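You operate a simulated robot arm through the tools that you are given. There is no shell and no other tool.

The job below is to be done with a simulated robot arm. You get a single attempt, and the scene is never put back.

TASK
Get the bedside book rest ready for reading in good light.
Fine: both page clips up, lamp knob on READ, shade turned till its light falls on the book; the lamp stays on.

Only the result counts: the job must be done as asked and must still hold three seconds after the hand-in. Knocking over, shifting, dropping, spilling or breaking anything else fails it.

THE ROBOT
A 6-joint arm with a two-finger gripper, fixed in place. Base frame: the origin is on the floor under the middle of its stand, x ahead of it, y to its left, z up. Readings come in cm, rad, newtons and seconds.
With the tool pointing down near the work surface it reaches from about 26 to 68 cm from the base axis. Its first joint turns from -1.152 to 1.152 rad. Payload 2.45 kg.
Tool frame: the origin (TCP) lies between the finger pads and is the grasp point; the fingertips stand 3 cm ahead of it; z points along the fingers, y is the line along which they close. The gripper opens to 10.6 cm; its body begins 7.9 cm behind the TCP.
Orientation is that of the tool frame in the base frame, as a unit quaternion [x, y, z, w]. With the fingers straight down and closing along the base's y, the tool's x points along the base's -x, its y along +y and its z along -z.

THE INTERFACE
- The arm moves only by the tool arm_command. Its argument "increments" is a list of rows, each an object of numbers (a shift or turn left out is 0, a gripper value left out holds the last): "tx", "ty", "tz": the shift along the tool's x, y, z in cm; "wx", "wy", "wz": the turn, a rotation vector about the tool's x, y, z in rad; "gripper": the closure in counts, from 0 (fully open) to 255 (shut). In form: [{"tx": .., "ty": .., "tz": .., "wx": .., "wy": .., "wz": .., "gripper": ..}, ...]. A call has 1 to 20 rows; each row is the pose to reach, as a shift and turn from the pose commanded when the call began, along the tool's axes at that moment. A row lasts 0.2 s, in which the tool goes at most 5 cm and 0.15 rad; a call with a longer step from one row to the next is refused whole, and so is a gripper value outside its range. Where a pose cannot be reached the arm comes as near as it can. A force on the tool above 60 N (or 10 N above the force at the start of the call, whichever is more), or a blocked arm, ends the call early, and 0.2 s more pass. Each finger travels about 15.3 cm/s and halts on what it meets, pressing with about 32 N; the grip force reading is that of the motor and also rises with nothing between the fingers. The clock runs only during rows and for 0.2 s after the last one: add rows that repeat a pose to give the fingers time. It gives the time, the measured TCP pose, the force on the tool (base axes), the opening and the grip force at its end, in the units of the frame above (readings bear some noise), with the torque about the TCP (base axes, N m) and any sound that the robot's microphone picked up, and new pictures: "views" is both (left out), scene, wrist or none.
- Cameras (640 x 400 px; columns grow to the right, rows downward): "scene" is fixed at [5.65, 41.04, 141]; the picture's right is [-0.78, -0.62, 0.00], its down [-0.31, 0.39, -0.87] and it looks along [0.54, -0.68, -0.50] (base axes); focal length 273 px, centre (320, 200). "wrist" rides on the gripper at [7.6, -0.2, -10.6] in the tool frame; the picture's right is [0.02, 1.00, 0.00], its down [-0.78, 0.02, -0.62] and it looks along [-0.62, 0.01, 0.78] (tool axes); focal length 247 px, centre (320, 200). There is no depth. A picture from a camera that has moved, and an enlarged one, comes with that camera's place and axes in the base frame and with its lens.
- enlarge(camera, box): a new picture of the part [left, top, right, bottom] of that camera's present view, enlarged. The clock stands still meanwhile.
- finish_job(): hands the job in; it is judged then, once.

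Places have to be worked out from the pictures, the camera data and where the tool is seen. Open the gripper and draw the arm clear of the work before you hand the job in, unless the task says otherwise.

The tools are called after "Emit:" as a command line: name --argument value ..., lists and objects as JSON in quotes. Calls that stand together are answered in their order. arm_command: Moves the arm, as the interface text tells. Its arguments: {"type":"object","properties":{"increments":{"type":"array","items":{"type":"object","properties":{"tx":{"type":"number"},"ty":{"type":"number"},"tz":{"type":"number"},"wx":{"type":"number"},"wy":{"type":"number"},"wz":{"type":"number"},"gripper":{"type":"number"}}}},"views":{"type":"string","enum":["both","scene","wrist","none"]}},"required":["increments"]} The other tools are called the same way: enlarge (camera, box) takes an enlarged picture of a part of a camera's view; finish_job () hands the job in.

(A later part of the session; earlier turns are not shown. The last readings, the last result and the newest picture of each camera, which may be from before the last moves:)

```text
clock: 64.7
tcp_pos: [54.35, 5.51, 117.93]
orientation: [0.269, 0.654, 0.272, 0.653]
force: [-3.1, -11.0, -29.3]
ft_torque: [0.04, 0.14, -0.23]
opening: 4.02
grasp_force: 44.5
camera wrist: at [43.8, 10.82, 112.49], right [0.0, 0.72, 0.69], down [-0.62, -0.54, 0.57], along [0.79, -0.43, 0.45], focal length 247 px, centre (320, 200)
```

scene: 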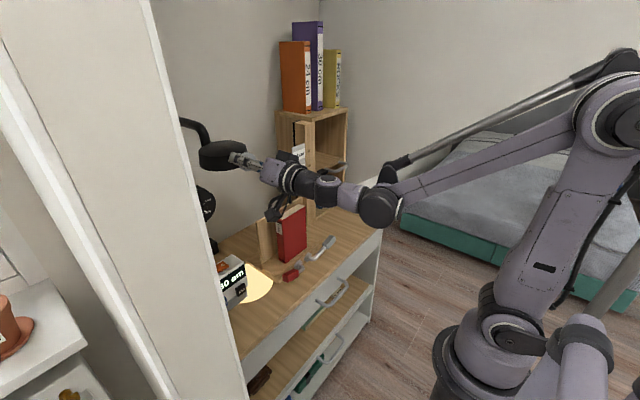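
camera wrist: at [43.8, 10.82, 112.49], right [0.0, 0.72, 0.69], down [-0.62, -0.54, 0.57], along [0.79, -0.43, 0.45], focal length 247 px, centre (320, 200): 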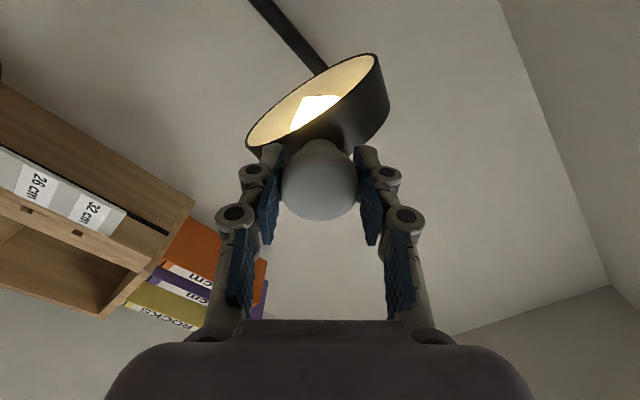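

Turning back is effortless, so straight-down is a real stop for that direction. I look closely at how the neck joins the shade.

Emit:
enlarge --camera "scene" --box '[175, 110, 265, 180]'

Emit:
enlarge --camera "wrist" --box '[230, 0, 410, 170]'

```text
5.71 times, centred on (220, 145) of scene
camera zoom: at [5.69, 41.01, 141.0], right [-0.78, -0.62, 0.0], down [-0.31, 0.39, -0.87], along [0.54, -0.68, -0.5], focal length 1558 px, centre (891, 514)
```

zoom: 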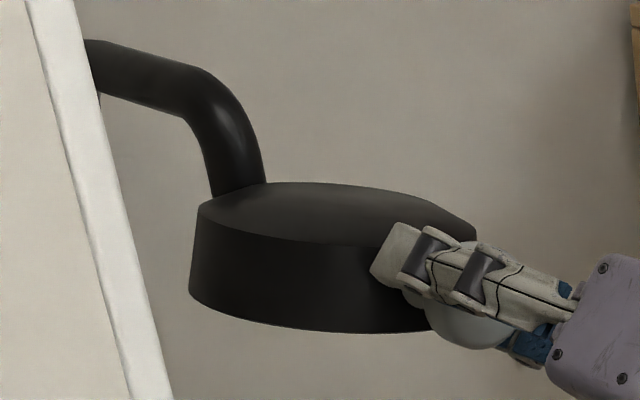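

```text
2.35 times, centred on (320, 85) of wrist
camera zoom: at [43.8, 10.82, 112.49], right [0.0, 0.72, 0.69], down [-0.62, -0.54, 0.57], along [0.79, -0.43, 0.45], focal length 581 px, centre (320, 471)
```

zoom: 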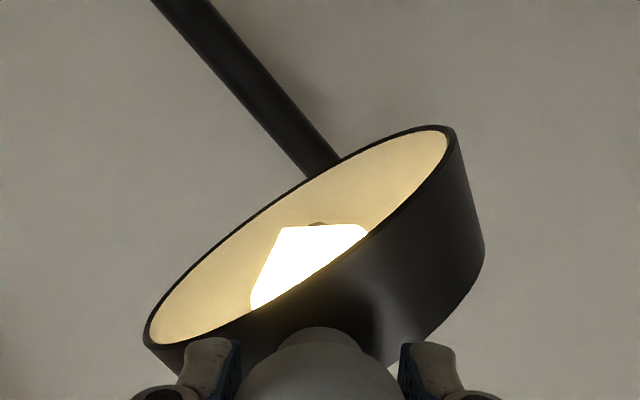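

I'll release and retreat to inspect the lamp joint from a few directions before deciding.

Emit:
arm_command --increments '[{"gripper": 100}, {"gripper": 100}, {"tz": -3}, {"tz": -6}, {"tz": -9}, {"tz": -12}, {"tz": -12}]'

Emit:
enlarge --camera "wrist" --box '[240, 0, 420, 160]'

Emit:
enlarge --camera "scene" --box '[175, 110, 275, 180]'

```text
clock: 66.3
tcp_pos: [42.55, 5.47, 118.13]
orientation: [0.267, 0.654, 0.271, 0.653]
force: [0.4, -0.2, -0.4]
ft_torque: [-0.03, -0.04, -0.03]
opening: 6.43
grasp_force: 0.3
camera wrist: at [31.81, 10.8, 112.62], right [0.0, 0.72, 0.69], down [-0.62, -0.54, 0.57], along [0.79, -0.43, 0.45], focal length 247 px, centre (320, 200)
```

scene: 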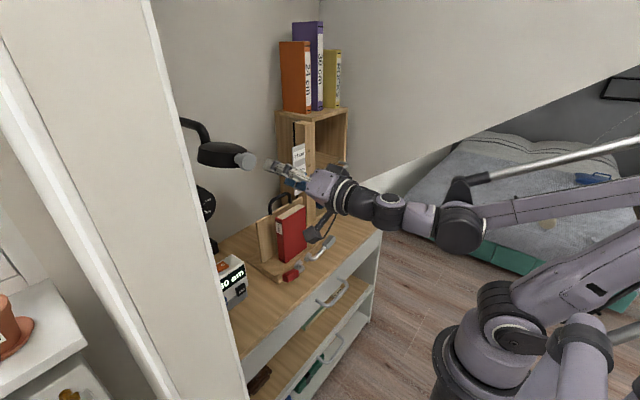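
wrist: 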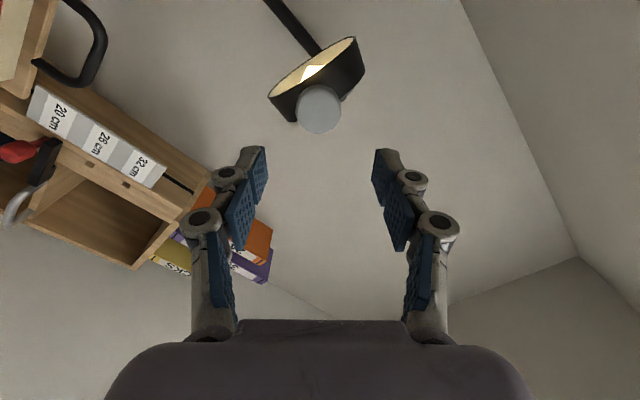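

```text
2.50 times, centred on (330, 80) of wrist
camera zoom: at [31.81, 10.8, 112.62], right [0.0, 0.72, 0.69], down [-0.62, -0.54, 0.57], along [0.79, -0.43, 0.45], focal length 617 px, centre (295, 500)
```

zoom: 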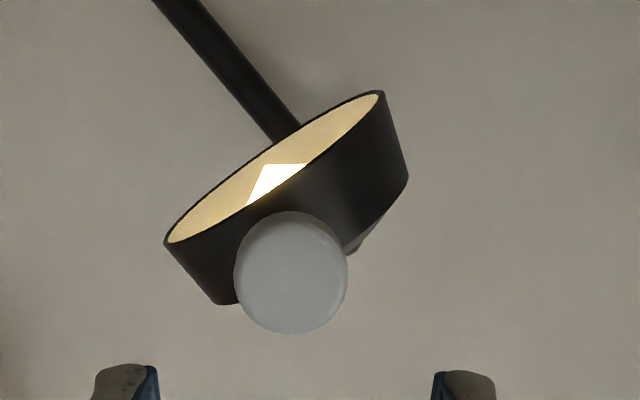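

```text
5.71 times, centred on (225, 145) of scene
camera zoom: at [5.64, 41.04, 141.0], right [-0.78, -0.62, 0.0], down [-0.31, 0.39, -0.87], along [0.54, -0.68, -0.5], focal length 1558 px, centre (863, 514)
```

zoom: 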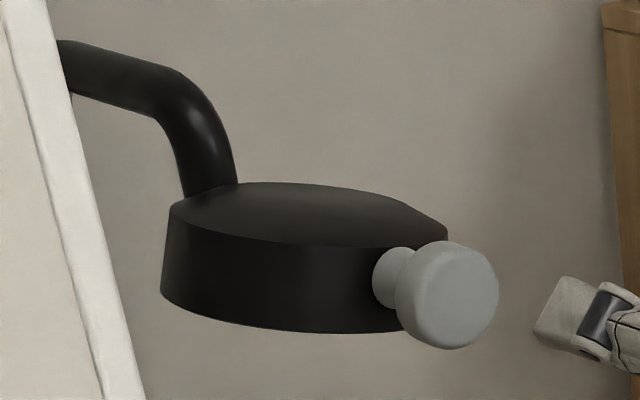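

I roll to neutral and go back onto the knob. There I'll probe whether the shade also swings sideways, and how far it turns the other way.

Emit:
arm_command --increments '[{"wz": -0.13}, {"wz": -0.26}, {"wz": -0.39}, {"wz": -0.52}, {"wz": -0.65}, {"wz": -0.78}, {"wz": -0.78, "tz": 4}, {"wz": -0.78, "tz": 8}, {"wz": -0.78, "tz": 10.5}, {"wz": -0.78, "tz": 12}, {"wz": -0.78, "tz": 12}, {"wz": -0.78, "tz": 12, "gripper": 255}, {"wz": -0.78, "tz": 12, "gripper": 255}, {"wz": -0.78, "tz": 12, "gripper": 255}]'

Emit:
enlarge --camera "wrist" --box '[220, 40, 420, 240]'

```text
clock: 69.3
tcp_pos: [54.47, 5.43, 117.79]
orientation: [0.001, 0.707, 0.002, 0.707]
force: [-8.0, -4.7, -6.0]
ft_torque: [0.03, -0.04, -0.16]
opening: 3.96
grasp_force: 44.9
camera wrist: at [43.81, 5.32, 110.31], right [0.0, 1.0, -0.02], down [-0.62, 0.01, 0.78], along [0.78, 0.01, 0.62], focal length 247 px, centre (320, 200)
```

scene: 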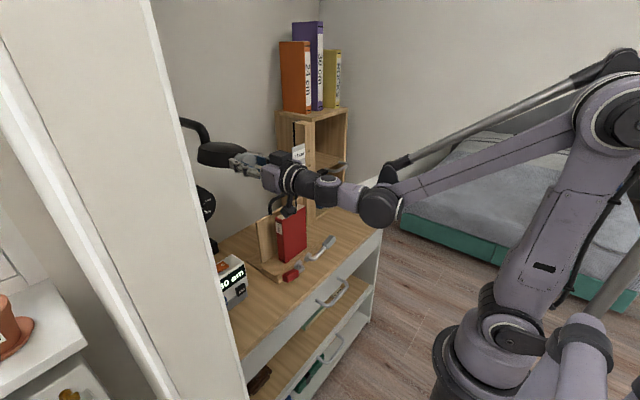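
wrist: 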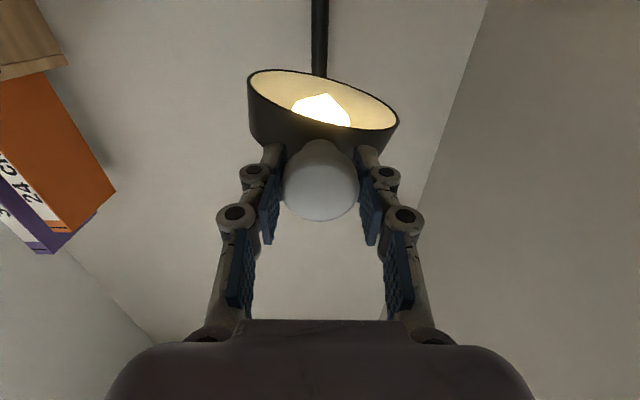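

```text
2.00 times, centred on (320, 140) of wrist
camera zoom: at [43.81, 5.32, 110.31], right [0.0, 1.0, -0.02], down [-0.62, 0.01, 0.78], along [0.78, 0.01, 0.62], focal length 494 px, centre (320, 320)
```

zoom: 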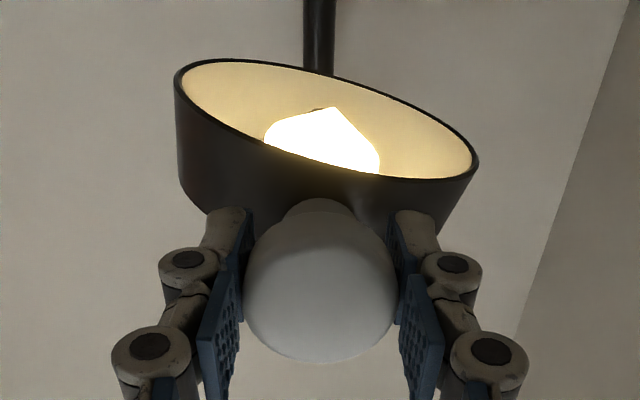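

Gripped again with the shade at about +14°. I make a small sideways probe of 0.3 cm toward -y to see whether the neck yields.

Emit:
arm_command --increments '[{"ty": -0.1}, {"ty": -0.2}, {"ty": -0.3}, {"ty": -0.3}]' --views "none"

```text
clock: 70.3
tcp_pos: [54.45, 5.42, 117.93]
orientation: [-0.003, 0.707, 0.005, 0.707]
force: [-8.1, 11.4, -34.6]
ft_torque: [0.0, 0.34, 0.19]
opening: 3.96
grasp_force: 45.3
```

The knob is rigid sideways, so there is no swivel. I undo that and turn the shade the other way (clockwise) to see how far it goes.

Emit:
arm_command --increments '[{"ty": 0.3}, {"ty": 0.3, "wz": 0.12}, {"ty": 0.3, "wz": 0.24}, {"ty": 0.3, "wz": 0.36}, {"ty": 0.3, "wz": 0.48}, {"ty": 0.3, "wz": 0.6}, {"ty": 0.3, "wz": 0.72}, {"ty": 0.3, "wz": 0.84}, {"ty": 0.3, "wz": 0.96}, {"ty": 0.3, "wz": 1.08}, {"ty": 0.3, "wz": 1.2}, {"ty": 0.3, "wz": 1.32}, {"ty": 0.3, "wz": 1.44}, {"ty": 0.3, "wz": 1.5}, {"ty": 0.3, "wz": 1.5}]'

```text
clock: 73.5
tcp_pos: [54.43, 5.62, 117.96]
orientation: [0.484, 0.521, 0.481, 0.512]
force: [5.0, -4.0, -13.4]
ft_torque: [-0.78, -0.05, 0.0]
opening: 4.02
grasp_force: 45.6
camera wrist: at [43.76, 13.18, 117.5], right [0.01, 0.09, 1.0], down [-0.62, -0.78, 0.08], along [0.79, -0.61, 0.05], focal length 247 px, centre (320, 200)
```

scene: 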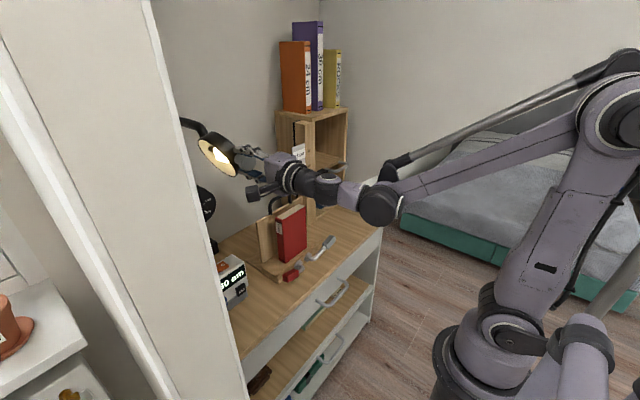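
wrist: 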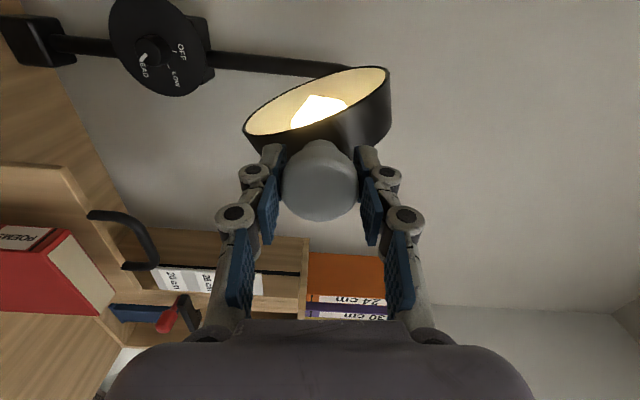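

The shade also stops at about +67° the other way, with -0.78 N·m. I zoom on the neck and hinge from this side for clues.

Emit:
enlarge --camera "wrist" --box '[200, 20, 420, 170]'

Emit:
enlarge --camera "scene" --box '[175, 110, 265, 180]'

```text
2.67 times, centred on (310, 95) of wrist
camera zoom: at [43.76, 13.18, 117.5], right [0.01, 0.09, 1.0], down [-0.62, -0.78, 0.08], along [0.79, -0.61, 0.05], focal length 659 px, centre (347, 480)
```

zoom: 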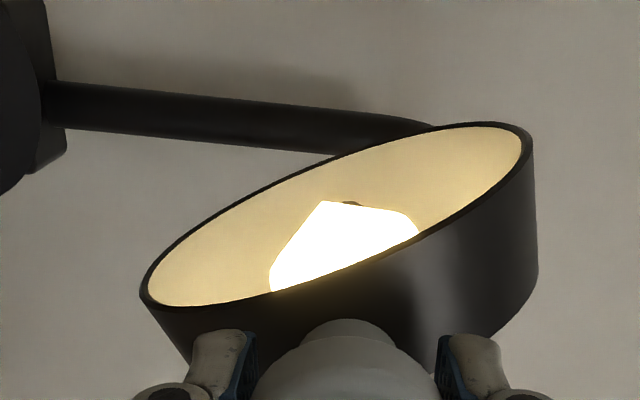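

```text
5.71 times, centred on (220, 145) of scene
camera zoom: at [5.68, 41.03, 141.0], right [-0.78, -0.62, 0.0], down [-0.31, 0.39, -0.87], along [0.54, -0.68, -0.5], focal length 1558 px, centre (891, 514)
```

zoom: 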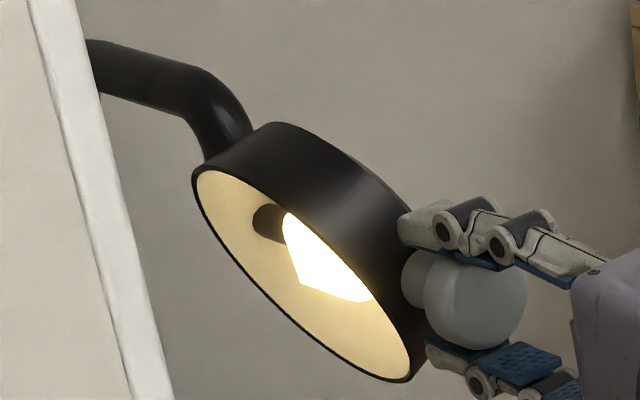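

The hinge range by knob is about +2° to +67°. I bring the shade back to straight down, then I'll try a firmer lever push at the rim, since a detent rather than a stop may sit there.

Emit:
arm_command --increments '[{"wz": -0.12}, {"wz": -0.24}, {"wz": -0.36}, {"wz": -0.48}, {"wz": -0.6}, {"wz": -0.72}, {"wz": -0.84}, {"wz": -0.96}, {"wz": -1.08}, {"wz": -1.16}, {"wz": -1.24}, {"wz": -1.24}]'

Emit:
enlarge --camera "wrist" --box '[220, 40, 420, 240]'

```text
clock: 76.1
tcp_pos: [54.57, 5.44, 118.19]
orientation: [0.091, 0.701, 0.092, 0.701]
force: [-13.2, -12.5, -2.7]
ft_torque: [0.12, 0.08, -0.16]
opening: 3.96
grasp_force: 44.6
camera wrist: at [43.84, 7.28, 110.69], right [0.0, 0.97, 0.24], down [-0.62, -0.19, 0.76], along [0.78, -0.15, 0.6], focal length 247 px, centre (320, 200)
```

scene: 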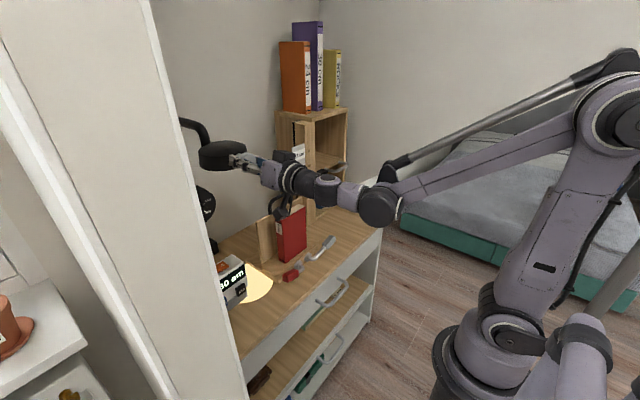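
wrist: 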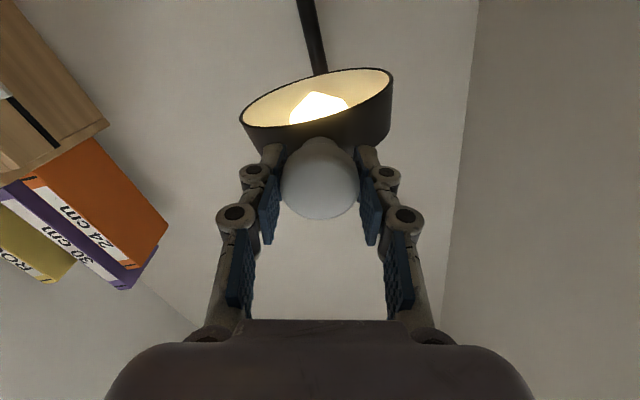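

```text
2.00 times, centred on (320, 140) of wrist
camera zoom: at [43.84, 7.28, 110.69], right [0.0, 0.97, 0.24], down [-0.62, -0.19, 0.76], along [0.78, -0.15, 0.6], focal length 494 px, centre (320, 320)
```

zoom: 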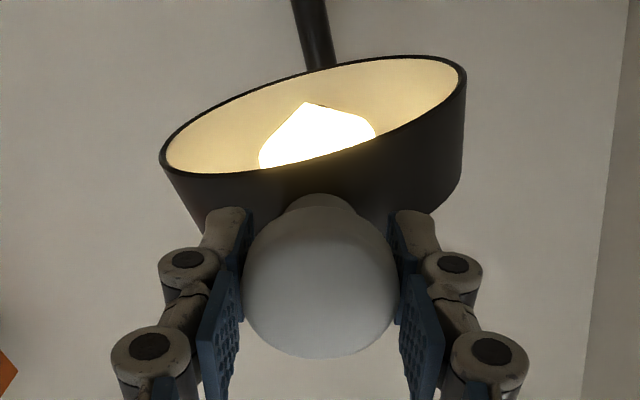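

The shade is again about straight down with little torque. I turn another small amount and read the torque there.

Emit:
arm_command --increments '[{"wz": -0.05}, {"wz": -0.1}, {"wz": -0.1}]' --views "none"

Emit:
enlarge --camera "wrist" --box '[220, 40, 420, 240]'

```text
clock: 76.9
tcp_pos: [54.58, 5.5, 117.97]
orientation: [0.057, 0.705, 0.06, 0.704]
force: [-3.2, -13.5, -7.9]
ft_torque: [1.15, 0.16, -0.03]
opening: 3.98
grasp_force: 45.3
```

```text
2.00 times, centred on (320, 140) of wrist
camera zoom: at [43.86, 6.57, 110.47], right [0.0, 0.99, 0.14], down [-0.62, -0.11, 0.78], along [0.78, -0.09, 0.61], focal length 494 px, centre (320, 320)
```

zoom: 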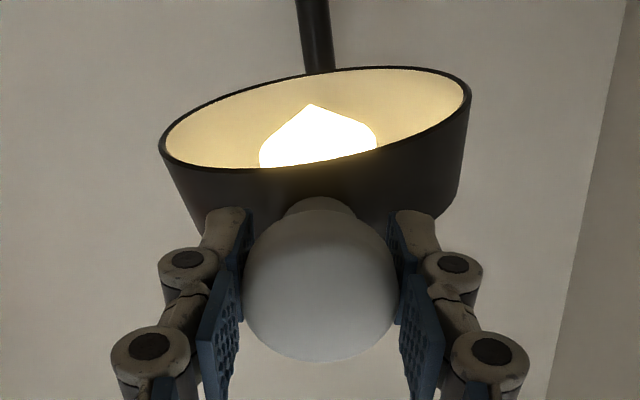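

The torque climbs to 1.15 N·m with no motion, so there is a firm stop at about 0–1°. I enlarge the junction from the scene camera to look for contact with the neck.

Emit:
enlarge --camera "scene" --box '[180, 112, 230, 172]'

Emit:
enlarge --camera "wrist" --box '[260, 0, 400, 110]'

```text
6.67 times, centred on (205, 142) of scene
camera zoom: at [5.65, 41.0, 141.01], right [-0.78, -0.62, 0.0], down [-0.31, 0.39, -0.87], along [0.54, -0.68, -0.5], focal length 1818 px, centre (1087, 587)
```

zoom: 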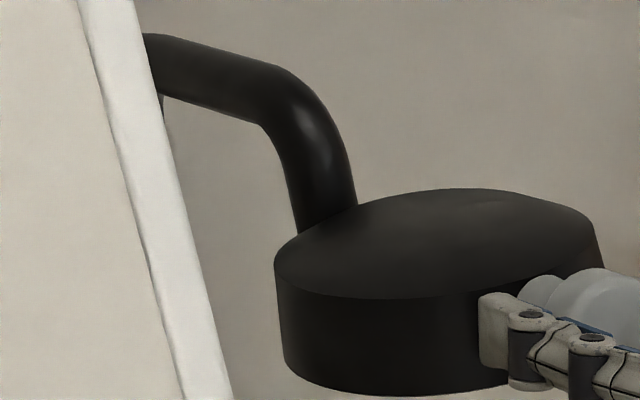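

```text
3.64 times, centred on (330, 55) of wrist
camera zoom: at [43.86, 6.57, 110.47], right [0.0, 0.99, 0.14], down [-0.62, -0.11, 0.78], along [0.78, -0.09, 0.61], focal length 898 px, centre (284, 727)
```

zoom: 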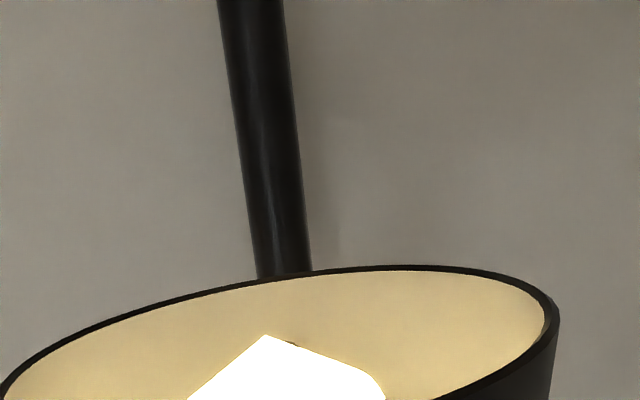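

I test the sideways stiffness again with a bit more force in both directions, to rule out a stiff swivel joint in the neck.

Emit:
arm_command --increments '[{"wz": 0.08}, {"ty": -0.2, "wz": 0.08}, {"ty": -0.4, "wz": 0.08}, {"ty": -0.6, "wz": 0.08}, {"ty": -0.6, "wz": 0.08}]' --views "wrist"

```text
clock: 78.1
tcp_pos: [54.58, 5.4, 118.08]
orientation: [0.079, 0.703, 0.091, 0.701]
force: [10.3, 23.3, 18.8]
ft_torque: [0.07, 0.12, -0.39]
opening: 3.98
grasp_force: 45.4
camera wrist: at [43.84, 7.0, 110.58], right [-0.01, 0.98, 0.22], down [-0.62, -0.18, 0.76], along [0.79, -0.12, 0.61], focal length 247 px, centre (320, 200)
```

wrist: 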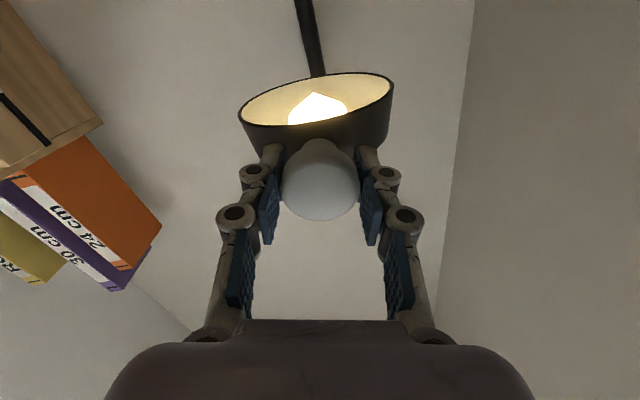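

There is no sideways give. I release, retreat, and roll the other way so the camera can inspect the shade from its -y side.

Emit:
arm_command --increments '[{"ty": 0.5, "gripper": 100}, {"ty": 0.5, "gripper": 100}, {"ty": 0.5, "tz": -4}, {"ty": 0.5, "tz": -8}, {"ty": 0.5, "tz": -12}, {"ty": 0.5, "tz": -12, "wz": -0.15}, {"ty": 0.5, "tz": -12, "wz": -0.3}, {"ty": 0.5, "tz": -12, "wz": -0.45}, {"ty": 0.5, "tz": -12, "wz": -0.6}, {"ty": 0.5, "tz": -12, "wz": -0.75}, {"ty": 0.5, "tz": -12, "wz": -0.9}, {"ty": 0.5, "tz": -12, "wz": -1.05}, {"ty": 0.5, "tz": -12, "wz": -1.2}, {"ty": 0.5, "tz": -12, "wz": -1.35}, {"ty": 0.5, "tz": -12, "wz": -1.5}, {"ty": 0.5, "tz": -12, "wz": -1.65}, {"ty": 0.5, "tz": -12, "wz": -1.65}]'

Emit:
enlarge --camera "wrist" --box '[220, 0, 420, 180]'

```text
clock: 81.7
tcp_pos: [42.39, 5.34, 118.01]
orientation: [-0.459, 0.538, -0.457, 0.539]
force: [-0.4, -0.5, 0.7]
ft_torque: [0.01, -0.02, 0.0]
opening: 6.48
grasp_force: 0.1
camera wrist: at [31.84, -2.14, 117.03], right [0.0, 0.14, -0.99], down [-0.62, 0.77, 0.11], along [0.78, 0.62, 0.09], focal length 247 px, centre (320, 200)
```

scene: 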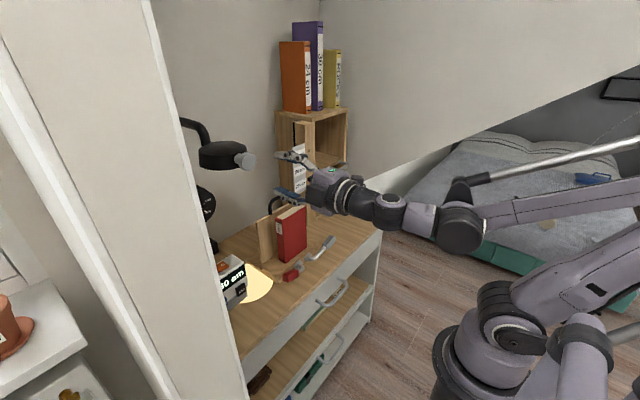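
wrist: 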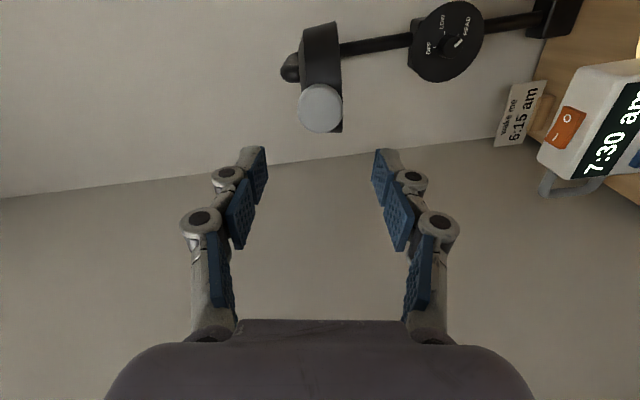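

```text
2.22 times, centred on (320, 90) of wrist
camera zoom: at [31.84, -2.14, 117.03], right [0.0, 0.14, -0.99], down [-0.62, 0.77, 0.11], along [0.78, 0.62, 0.09], focal length 549 px, centre (320, 444)
```

zoom: 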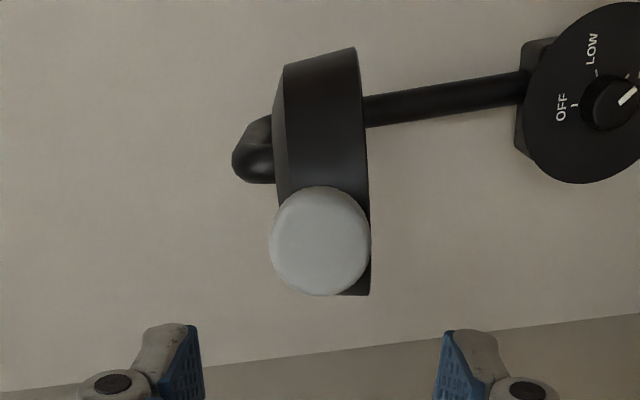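

There is no obstruction on that side, and the geometry looks symmetric. I roll back to neutral, close the fingers and set up just below the shade's -y rim for a gentle upward lever push.

Emit:
arm_command --increments '[{"wz": 0.14, "gripper": 255}, {"wz": 0.28}, {"wz": 0.42}, {"wz": 0.56}, {"wz": 0.7}, {"wz": 0.84}, {"wz": 0.98}, {"wz": 1.12}, {"wz": 1.26}, {"wz": 1.41}, {"wz": 1.41}]' --views "none"

```text
clock: 84.1
tcp_pos: [42.51, 5.46, 117.86]
orientation: [0.002, 0.707, 0.003, 0.707]
force: [0.3, -0.3, -0.6]
ft_torque: [-0.04, -0.03, 0.04]
opening: 0.0
grasp_force: 28.6
```

Emit:
arm_command --increments '[{"tx": 2.7, "ty": -3.2}, {"tx": 5.4, "ty": -6.4}, {"tx": 5.4, "ty": -6.4, "tz": 4.5}, {"tx": 5.4, "ty": -6.4, "tz": 9}, {"tx": 5.4, "ty": -6.4, "tz": 13.5}, {"tx": 5.4, "ty": -6.4, "tz": 16}, {"tx": 5.4, "ty": -6.4, "tz": 18}, {"tx": 5.4, "ty": -6.4, "tz": 18}]'

Emit:
enlarge --camera "scene" --box '[175, 110, 275, 190]'

```text
clock: 85.9
tcp_pos: [60.62, -0.77, 112.64]
orientation: [-0.001, 0.707, 0.002, 0.707]
force: [0.0, 0.0, 1.4]
ft_torque: [0.04, -0.01, 0.0]
opening: 0.0
grasp_force: 28.4
camera wrist: at [49.99, -0.97, 105.06], right [0.0, 1.0, -0.02], down [-0.62, 0.01, 0.78], along [0.78, 0.02, 0.62], focal length 247 px, centre (320, 200)
```

scene: 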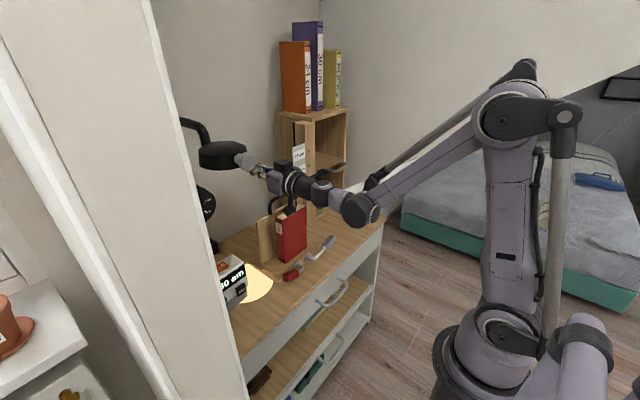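
wrist: 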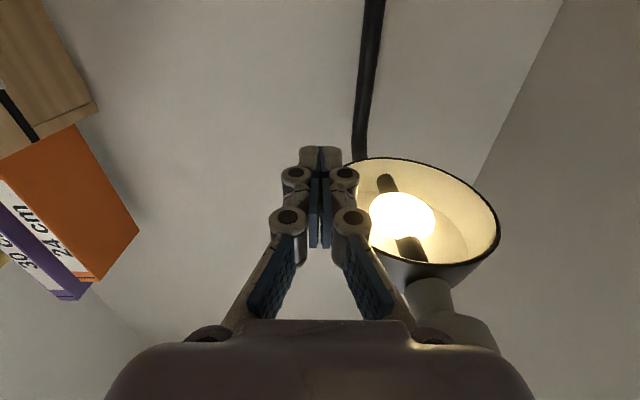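

```text
5.00 times, centred on (225, 150) of scene
camera zoom: at [5.65, 41.04, 141.0], right [-0.78, -0.62, 0.0], down [-0.31, 0.39, -0.87], along [0.54, -0.68, -0.5], focal length 1363 px, centre (795, 450)
```

zoom: 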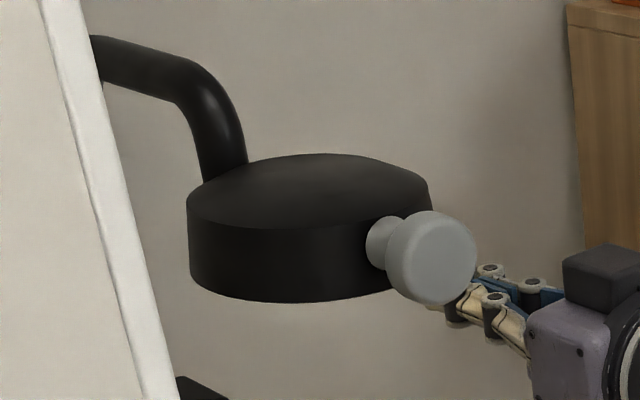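

The closed fingers are under the -y rim. I raise in small steps and watch the force.

Emit:
arm_command --increments '[{"tx": -0.8}, {"tx": -1.6}, {"tx": -2.2}, {"tx": -2.2}]' --views "wrist"

```text
clock: 86.9
tcp_pos: [60.59, -0.84, 114.66]
orientation: [0.0, 0.707, 0.002, 0.707]
force: [0.4, -2.7, -12.8]
ft_torque: [-0.07, 0.31, -0.04]
opening: 0.01
grasp_force: 29.0
camera wrist: at [49.9, -1.04, 107.17], right [0.0, 1.0, -0.02], down [-0.62, 0.01, 0.78], along [0.78, 0.01, 0.62], focal length 247 px, centre (320, 200)
```

wrist: 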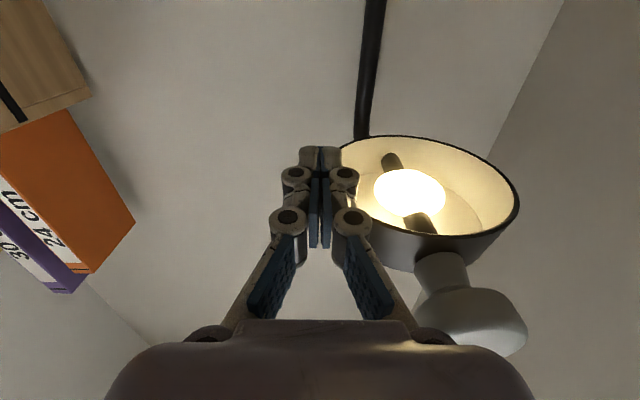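

Contact with 13 N on the rim. I push a little harder.

Emit:
arm_command --increments '[{"tx": -0.08}, {"tx": -0.16}, {"tx": -0.16}]' --views "none"

```text
clock: 87.7
tcp_pos: [60.52, -0.95, 114.79]
orientation: [-0.001, 0.707, 0.002, 0.707]
force: [1.2, -2.6, -41.2]
ft_torque: [-0.33, 0.83, -0.08]
opening: 0.02
grasp_force: 28.6
```

41 N at the rim (about 2.5 N·m) doesn't move it either, so it's a firm stop, and I back off. Next I check exactly where the light pool lies relative to the book.

Emit:
arm_command --increments '[{"tx": 1}, {"tx": 2.5}, {"tx": 2.5, "tz": -4.5}, {"tx": 2.5, "tz": -9}, {"tx": 2.5, "tz": -13.5}, {"tx": 2.5, "tz": -17}, {"tx": 2.5, "tz": -17}]' --views "scene"

Emit:
enlarge --camera "scene" --box '[210, 190, 350, 310]'

```text
clock: 89.3
tcp_pos: [43.39, -1.0, 112.34]
orientation: [-0.001, 0.707, 0.002, 0.707]
force: [-0.4, 0.4, 0.1]
ft_torque: [0.0, 0.0, 0.0]
opening: 0.01
grasp_force: 29.1
```

scene: 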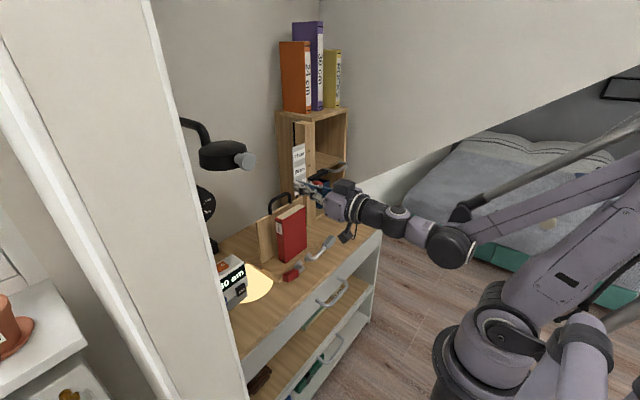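

```text
3.33 times, centred on (280, 250) of scene
camera zoom: at [5.64, 41.04, 141.0], right [-0.78, -0.62, 0.0], down [-0.31, 0.39, -0.87], along [0.54, -0.68, -0.5], focal length 909 px, centre (453, 33)
```

zoom: 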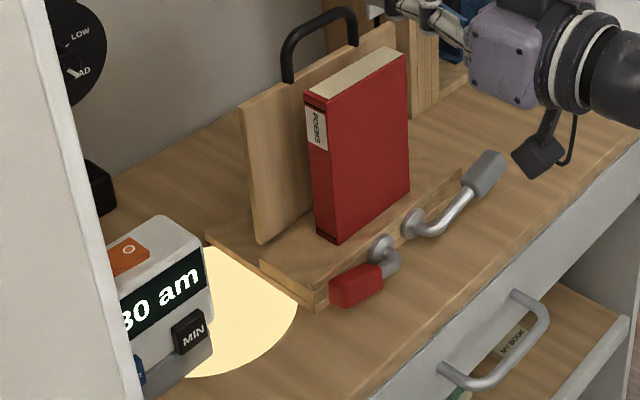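

The lamp's light pool lies beside the rest at y≈6, and the shade stop at straight down is real for now. It may be tied to the other parts, so I'll do the page clips next and then return to the shade. I pitch the tool down and move toward the gray clip.

Emit:
arm_command --increments '[{"tx": 1.5, "ty": -2.4, "tz": 0.3, "wy": 0.142, "gripper": 110}, {"tx": 3.1, "ty": -4.75, "tz": 0.65, "wy": 0.284}, {"tx": 4.6, "ty": -7.1, "tz": 1.0, "wy": 0.426}, {"tx": 6.1, "ty": -9.5, "tz": 1.3, "wy": 0.568}, {"tx": 7.7, "ty": -11.9, "tz": 1.6, "wy": 0.71}, {"tx": 9.2, "ty": -14.2, "tz": 2.0, "wy": 0.852}, {"tx": 10.8, "ty": -16.6, "tz": 2.3, "wy": 0.994}, {"tx": 12.3, "ty": -19, "tz": 2.6, "wy": 1.134}, {"tx": 12.3, "ty": -19, "tz": 2.6, "wy": 1.134}]' --views "none"

```text
clock: 91.3
tcp_pos: [45.48, -20.87, 100.07]
orientation: [-0.006, 0.974, 0.017, 0.226]
force: [-0.3, -0.1, 0.2]
ft_torque: [0.02, 0.0, 0.0]
opening: 6.01
grasp_force: 0.1
out of reach, approached as far as the arm can: row 8, 9
```

Emit:
arm_command --increments '[{"wz": 0.14}, {"wz": 0.28}, {"wz": 0.42}, {"wz": 0.56}, {"wz": 0.7}, {"wz": 0.84}, {"wz": 0.98}, {"wz": 1.12}, {"wz": 1.26}, {"wz": 1.4}, {"wz": 1.57}, {"wz": 1.57}]'

```text
refused: row 11 steps farther than a row can; nothing moved
```

Emit:
arm_command --increments '[{"wz": 0.14}, {"wz": 0.28}, {"wz": 0.42}, {"wz": 0.56}, {"wz": 0.7}, {"wz": 0.84}, {"wz": 0.98}, {"wz": 1.12}, {"wz": 1.26}, {"wz": 1.4}, {"wz": 1.5}, {"wz": 1.57}, {"wz": 1.57}]'

```text
clock: 94.1
tcp_pos: [27.84, -28.92, 100.78]
orientation: [0.467, 0.837, 0.191, 0.215]
force: [0.6, -0.6, -0.2]
ft_torque: [-0.01, 0.02, 0.0]
opening: 6.05
grasp_force: 0.1
out of reach, approached as far as the arm can: row 1, 2, 3, 4, 5, 6, 7, 8, 9, 10, 11, 12, 13
camera wrist: at [18.34, -23.63, 108.31], right [0.69, 0.51, 0.52], down [0.05, -0.74, 0.67], along [0.72, -0.44, -0.53], focal length 247 px, centre (320, 200)
```

scene: 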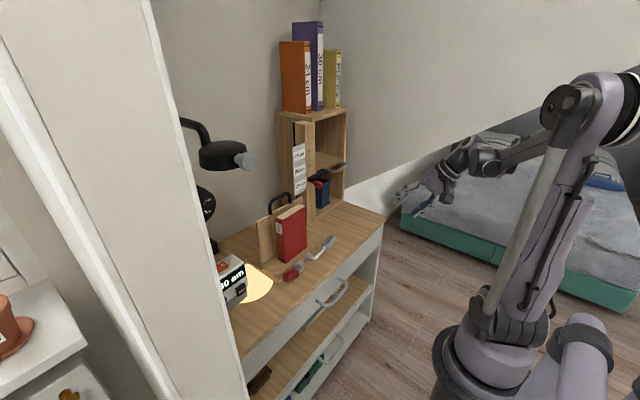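
wrist: 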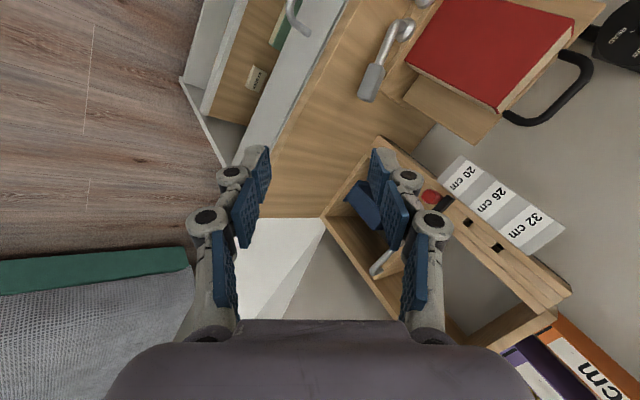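

The wrist limit made the arm wander because this far right the +90° roll isn't available; nothing was touched. I return to a clean pitched-down pose near the middle with neutral roll.

Emit:
arm_command --increments '[{"tx": 0.89, "ty": 2.55, "tz": 0.77, "wx": 0.0224, "wy": 0.0076, "wz": -0.1304}, {"tx": 1.78, "ty": 5.1, "tz": 1.54, "wx": 0.0448, "wy": 0.0153, "wz": -0.2608}, {"tx": 2.67, "ty": 7.65, "tz": 2.3, "wx": 0.0671, "wy": 0.0229, "wz": -0.3911}, {"tx": 3.56, "ty": 10.2, "tz": 3.07, "wx": 0.0895, "wy": 0.0305, "wz": -0.5215}, {"tx": 4.44, "ty": 12.75, "tz": 3.84, "wx": 0.1119, "wy": 0.0381, "wz": -0.6519}, {"tx": 5.33, "ty": 15.3, "tz": 4.6, "wx": 0.1343, "wy": 0.0458, "wz": -0.7823}, {"tx": 6.22, "ty": 17.85, "tz": 5.37, "wx": 0.1566, "wy": 0.0534, "wz": -0.9126}, {"tx": 7.11, "ty": 20.4, "tz": 6.14, "wx": 0.179, "wy": 0.061, "wz": -1.043}, {"tx": 7.11, "ty": 20.4, "tz": 6.14, "wx": 0.179, "wy": 0.061, "wz": -1.043}]'

```text
clock: 96.1
tcp_pos: [41.49, -14.92, 104.3]
orientation: [-0.008, 0.972, 0.027, 0.233]
force: [-0.2, 0.3, -0.2]
ft_torque: [-0.03, 0.05, 0.0]
opening: 6.04
grasp_force: 0.1
out of reach, approached as far as the arm can: row 7, 8, 9
camera wrist: at [29.77, -15.65, 110.31], right [-0.05, 1.0, 0.04], down [0.42, -0.02, 0.91], along [0.91, 0.06, -0.42], focal length 247 px, centre (320, 200)
```

scene: 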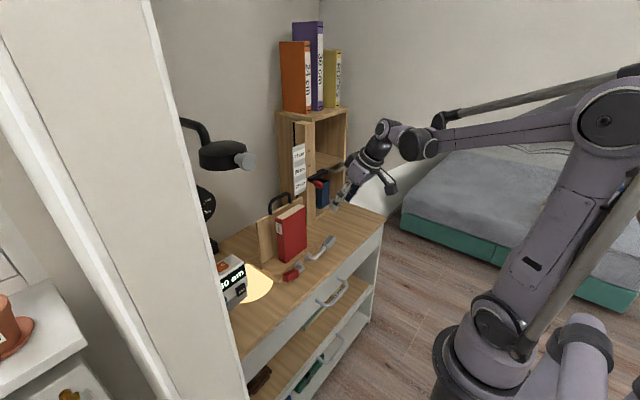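
wrist: 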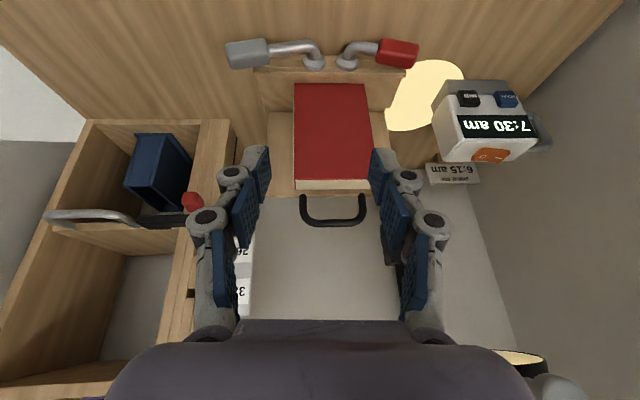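

This pose is again flagged at the edge of reach, so the wrist is probably in an awkward branch. I go to the earlier straight-down pose that was fine, and check.

Emit:
arm_command --increments '[{"tx": 1.2, "ty": 0.7, "tz": -0.8, "wx": 0.0136, "wy": 0.118, "wz": 0.004}, {"tx": 2.5, "ty": 1.35, "tz": -1.6, "wx": 0.0273, "wy": 0.236, "wz": 0.008}, {"tx": 3.8, "ty": 2.0, "tz": -2.5, "wx": 0.041, "wy": 0.354, "wz": 0.012}, {"tx": 5.05, "ty": 2.7, "tz": -3.3, "wx": 0.0546, "wy": 0.4716, "wz": 0.0162}, {"tx": 5.05, "ty": 2.7, "tz": -3.3, "wx": 0.0546, "wy": 0.4716, "wz": 0.0162}]'

```text
clock: 97.3
tcp_pos: [35.26, -12.32, 105.15]
orientation: [0.001, 0.99, 0.124, 0.066]
force: [1.1, 0.9, 0.3]
ft_torque: [-0.01, -0.01, -0.01]
opening: 6.04
grasp_force: 0.1
out of reach, approached as far as the arm can: row 1, 2, 3, 4, 5
camera wrist: at [26.3, -14.88, 114.38], right [-0.03, 0.97, 0.24], down [0.7, -0.15, 0.7], along [0.72, 0.19, -0.67], focal length 247 px, centre (320, 200)
```

scene: 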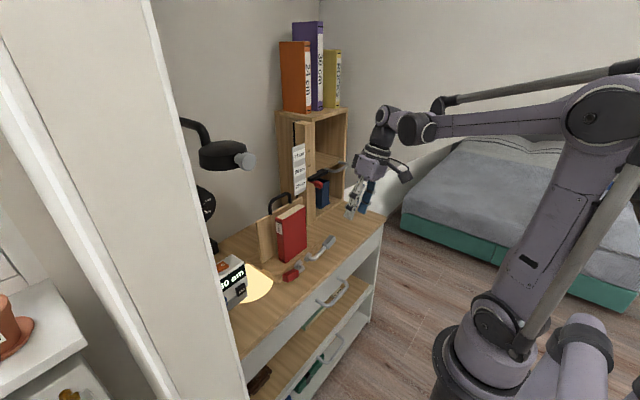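
wrist: 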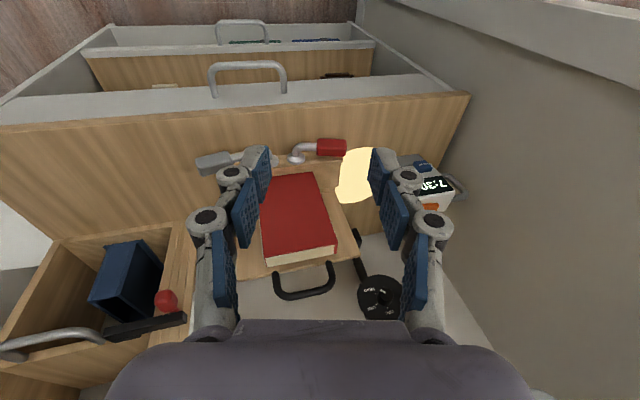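

The arm can't reach plain straight-down with this roll, so some wrist joint is at its end. I try rolling the opposite way (toward -90°, which also suits the clips) in small steps and see if the reach warning clears.

Emit:
arm_command --increments '[{"wx": 0.0076, "wy": 0.025, "wz": -0.13}, {"wx": 0.0152, "wy": 0.05, "wz": -0.26}, {"wx": 0.0229, "wy": 0.0749, "wz": -0.3905}, {"wx": 0.0305, "wy": 0.0998, "wz": -0.5207}, {"wx": 0.0381, "wy": 0.1248, "wz": -0.651}, {"wx": 0.0458, "wy": 0.1498, "wz": -0.781}, {"wx": 0.0458, "wy": 0.1498, "wz": -0.781}]'

```text
clock: 98.9
tcp_pos: [35.63, -11.51, 105.1]
orientation: [-0.379, 0.914, 0.113, 0.089]
force: [-0.7, 0.5, 0.0]
ft_torque: [-0.03, 0.03, 0.02]
opening: 6.02
grasp_force: 0.0
out of reach, approached as far as the arm can: row 3, 4, 5, 6, 7
camera wrist: at [29.61, -19.62, 113.47], right [-0.73, 0.67, 0.13], down [0.49, 0.37, 0.79], along [0.48, 0.64, -0.6], focal length 247 px, centre (320, 200)
```

scene: 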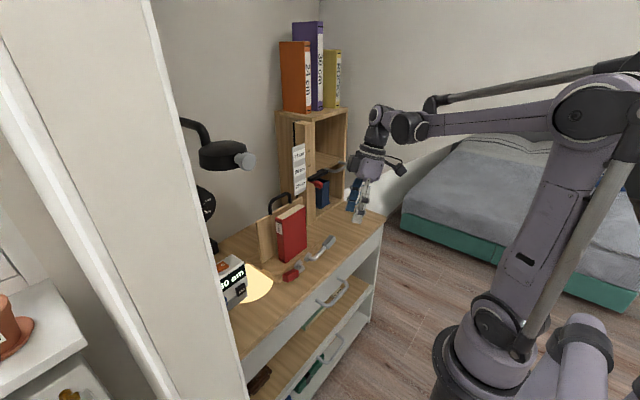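
wrist: 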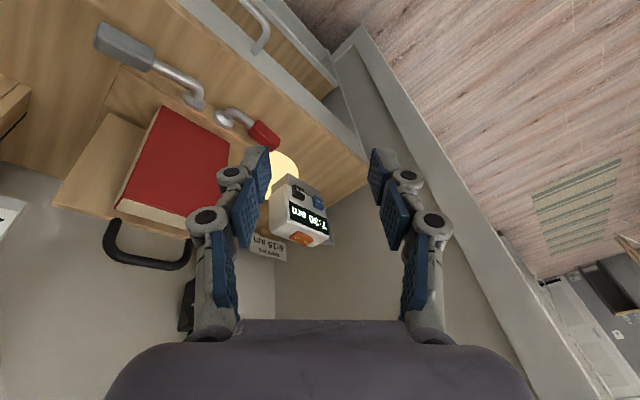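

The tool can't lose a ~15° lean toward +y, which looks like a forearm-roll limit in a flipped wrist branch. That lean is harmless for pinching the clips front-to-back, so I command an orientation with 20° lean and 20° pitch and closing axis along x.

Emit:
arm_command --increments '[{"wx": 0.0387, "wy": -0.0287, "wz": -0.1253}, {"wx": 0.0773, "wy": -0.0573, "wz": -0.2507}, {"wx": 0.116, "wy": -0.086, "wz": -0.376}, {"wx": 0.1547, "wy": -0.1147, "wz": -0.5013}, {"wx": 0.1933, "wy": -0.1433, "wz": -0.6267}, {"wx": 0.232, "wy": -0.172, "wz": -0.752}, {"wx": 0.232, "wy": -0.172, "wz": -0.752}]'

```text
clock: 100.5
tcp_pos: [35.7, -11.58, 104.95]
orientation: [-0.664, 0.707, -0.002, 0.243]
force: [-0.2, -0.2, -0.1]
ft_torque: [0.05, 0.03, 0.01]
opening: 6.0
grasp_force: 0.2
camera wrist: at [32.19, -22.08, 111.95], right [-0.94, 0.1, -0.33], down [-0.23, 0.54, 0.81], along [0.26, 0.84, -0.48], focal length 247 px, centre (320, 200)
```

scene: 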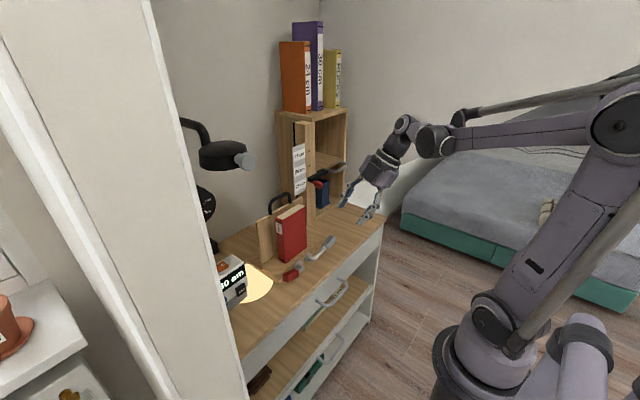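
wrist: 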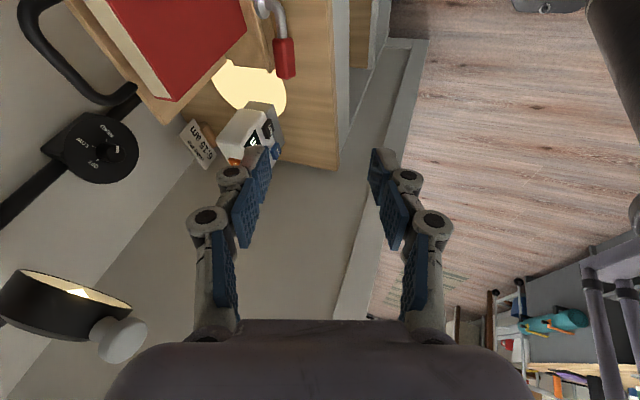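

That pose was reached exactly. Now I translate to hover about 10 cm above the gray clip's grip.

Emit:
arm_command --increments '[{"tx": 2.43, "ty": -1.66, "tz": 2.25}, {"tx": 4.87, "ty": -3.32, "tz": 4.5}, {"tx": 7.3, "ty": -4.98, "tz": 6.75}, {"tx": 9.73, "ty": -6.64, "tz": 9.0}, {"tx": 12.16, "ty": -8.3, "tz": 11.25}, {"tx": 14.6, "ty": -9.96, "tz": 13.5}, {"tx": 17.03, "ty": -11.62, "tz": 15.75}, {"tx": 17.03, "ty": -11.62, "tz": 15.75}]'

```text
clock: 102.3
tcp_pos: [52.16, -23.94, 88.97]
orientation: [-0.663, 0.708, -0.001, 0.241]
force: [-0.9, 0.0, 0.1]
ft_torque: [0.01, -0.01, 0.0]
opening: 6.05
grasp_force: 0.1
camera wrist: at [48.65, -34.45, 95.88], right [-0.94, 0.1, -0.33], down [-0.23, 0.54, 0.81], along [0.26, 0.84, -0.48], focal length 247 px, centre (320, 200)
```

scene: 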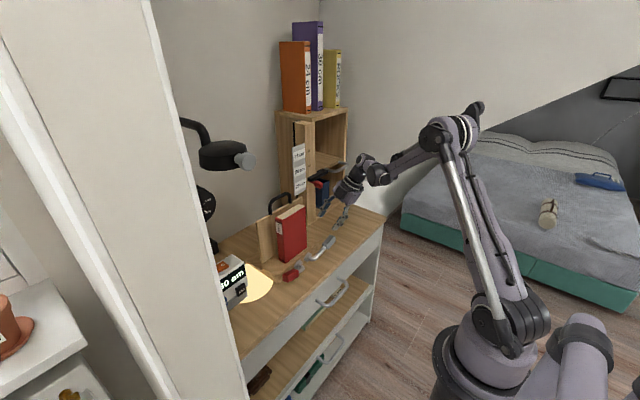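
wrist: 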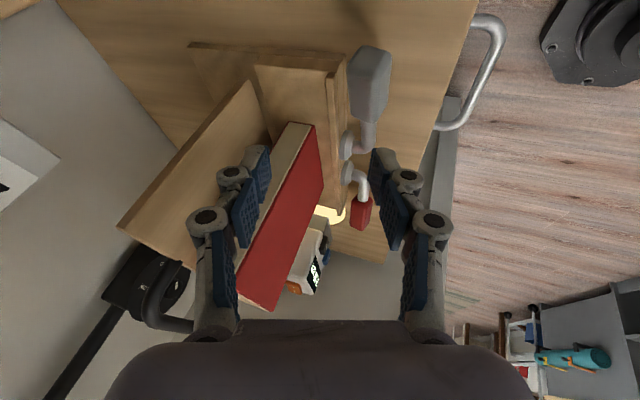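

Good view of the clips from the -y side; the gray grip's centre comes out near (52.4,-22.6,77.5). I zoom to get its edges.

Emit:
enlarge --camera "wrist" --box '[320, 30, 420, 240]'

Emit:
enlarge --camera "scene" --box '[280, 200, 380, 290]'

```text
1.90 times, centred on (370, 135) of wrist
camera zoom: at [48.65, -34.45, 95.88], right [-0.94, 0.1, -0.33], down [-0.23, 0.54, 0.81], along [0.26, 0.84, -0.48], focal length 470 px, centre (225, 324)
```

zoom: 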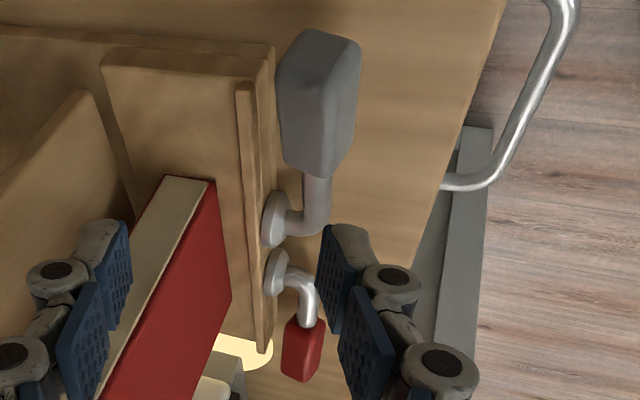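

```text
4.44 times, centred on (330, 245) of scene
camera zoom: at [5.65, 41.04, 141.0], right [-0.78, -0.62, 0.0], down [-0.31, 0.39, -0.87], along [0.54, -0.68, -0.5], focal length 1212 px, centre (276, 0)
```

zoom: 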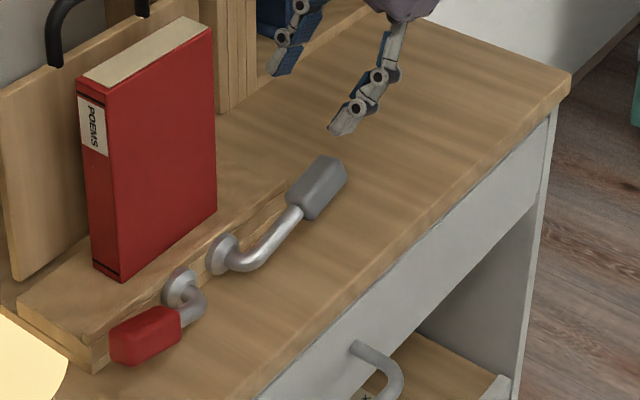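

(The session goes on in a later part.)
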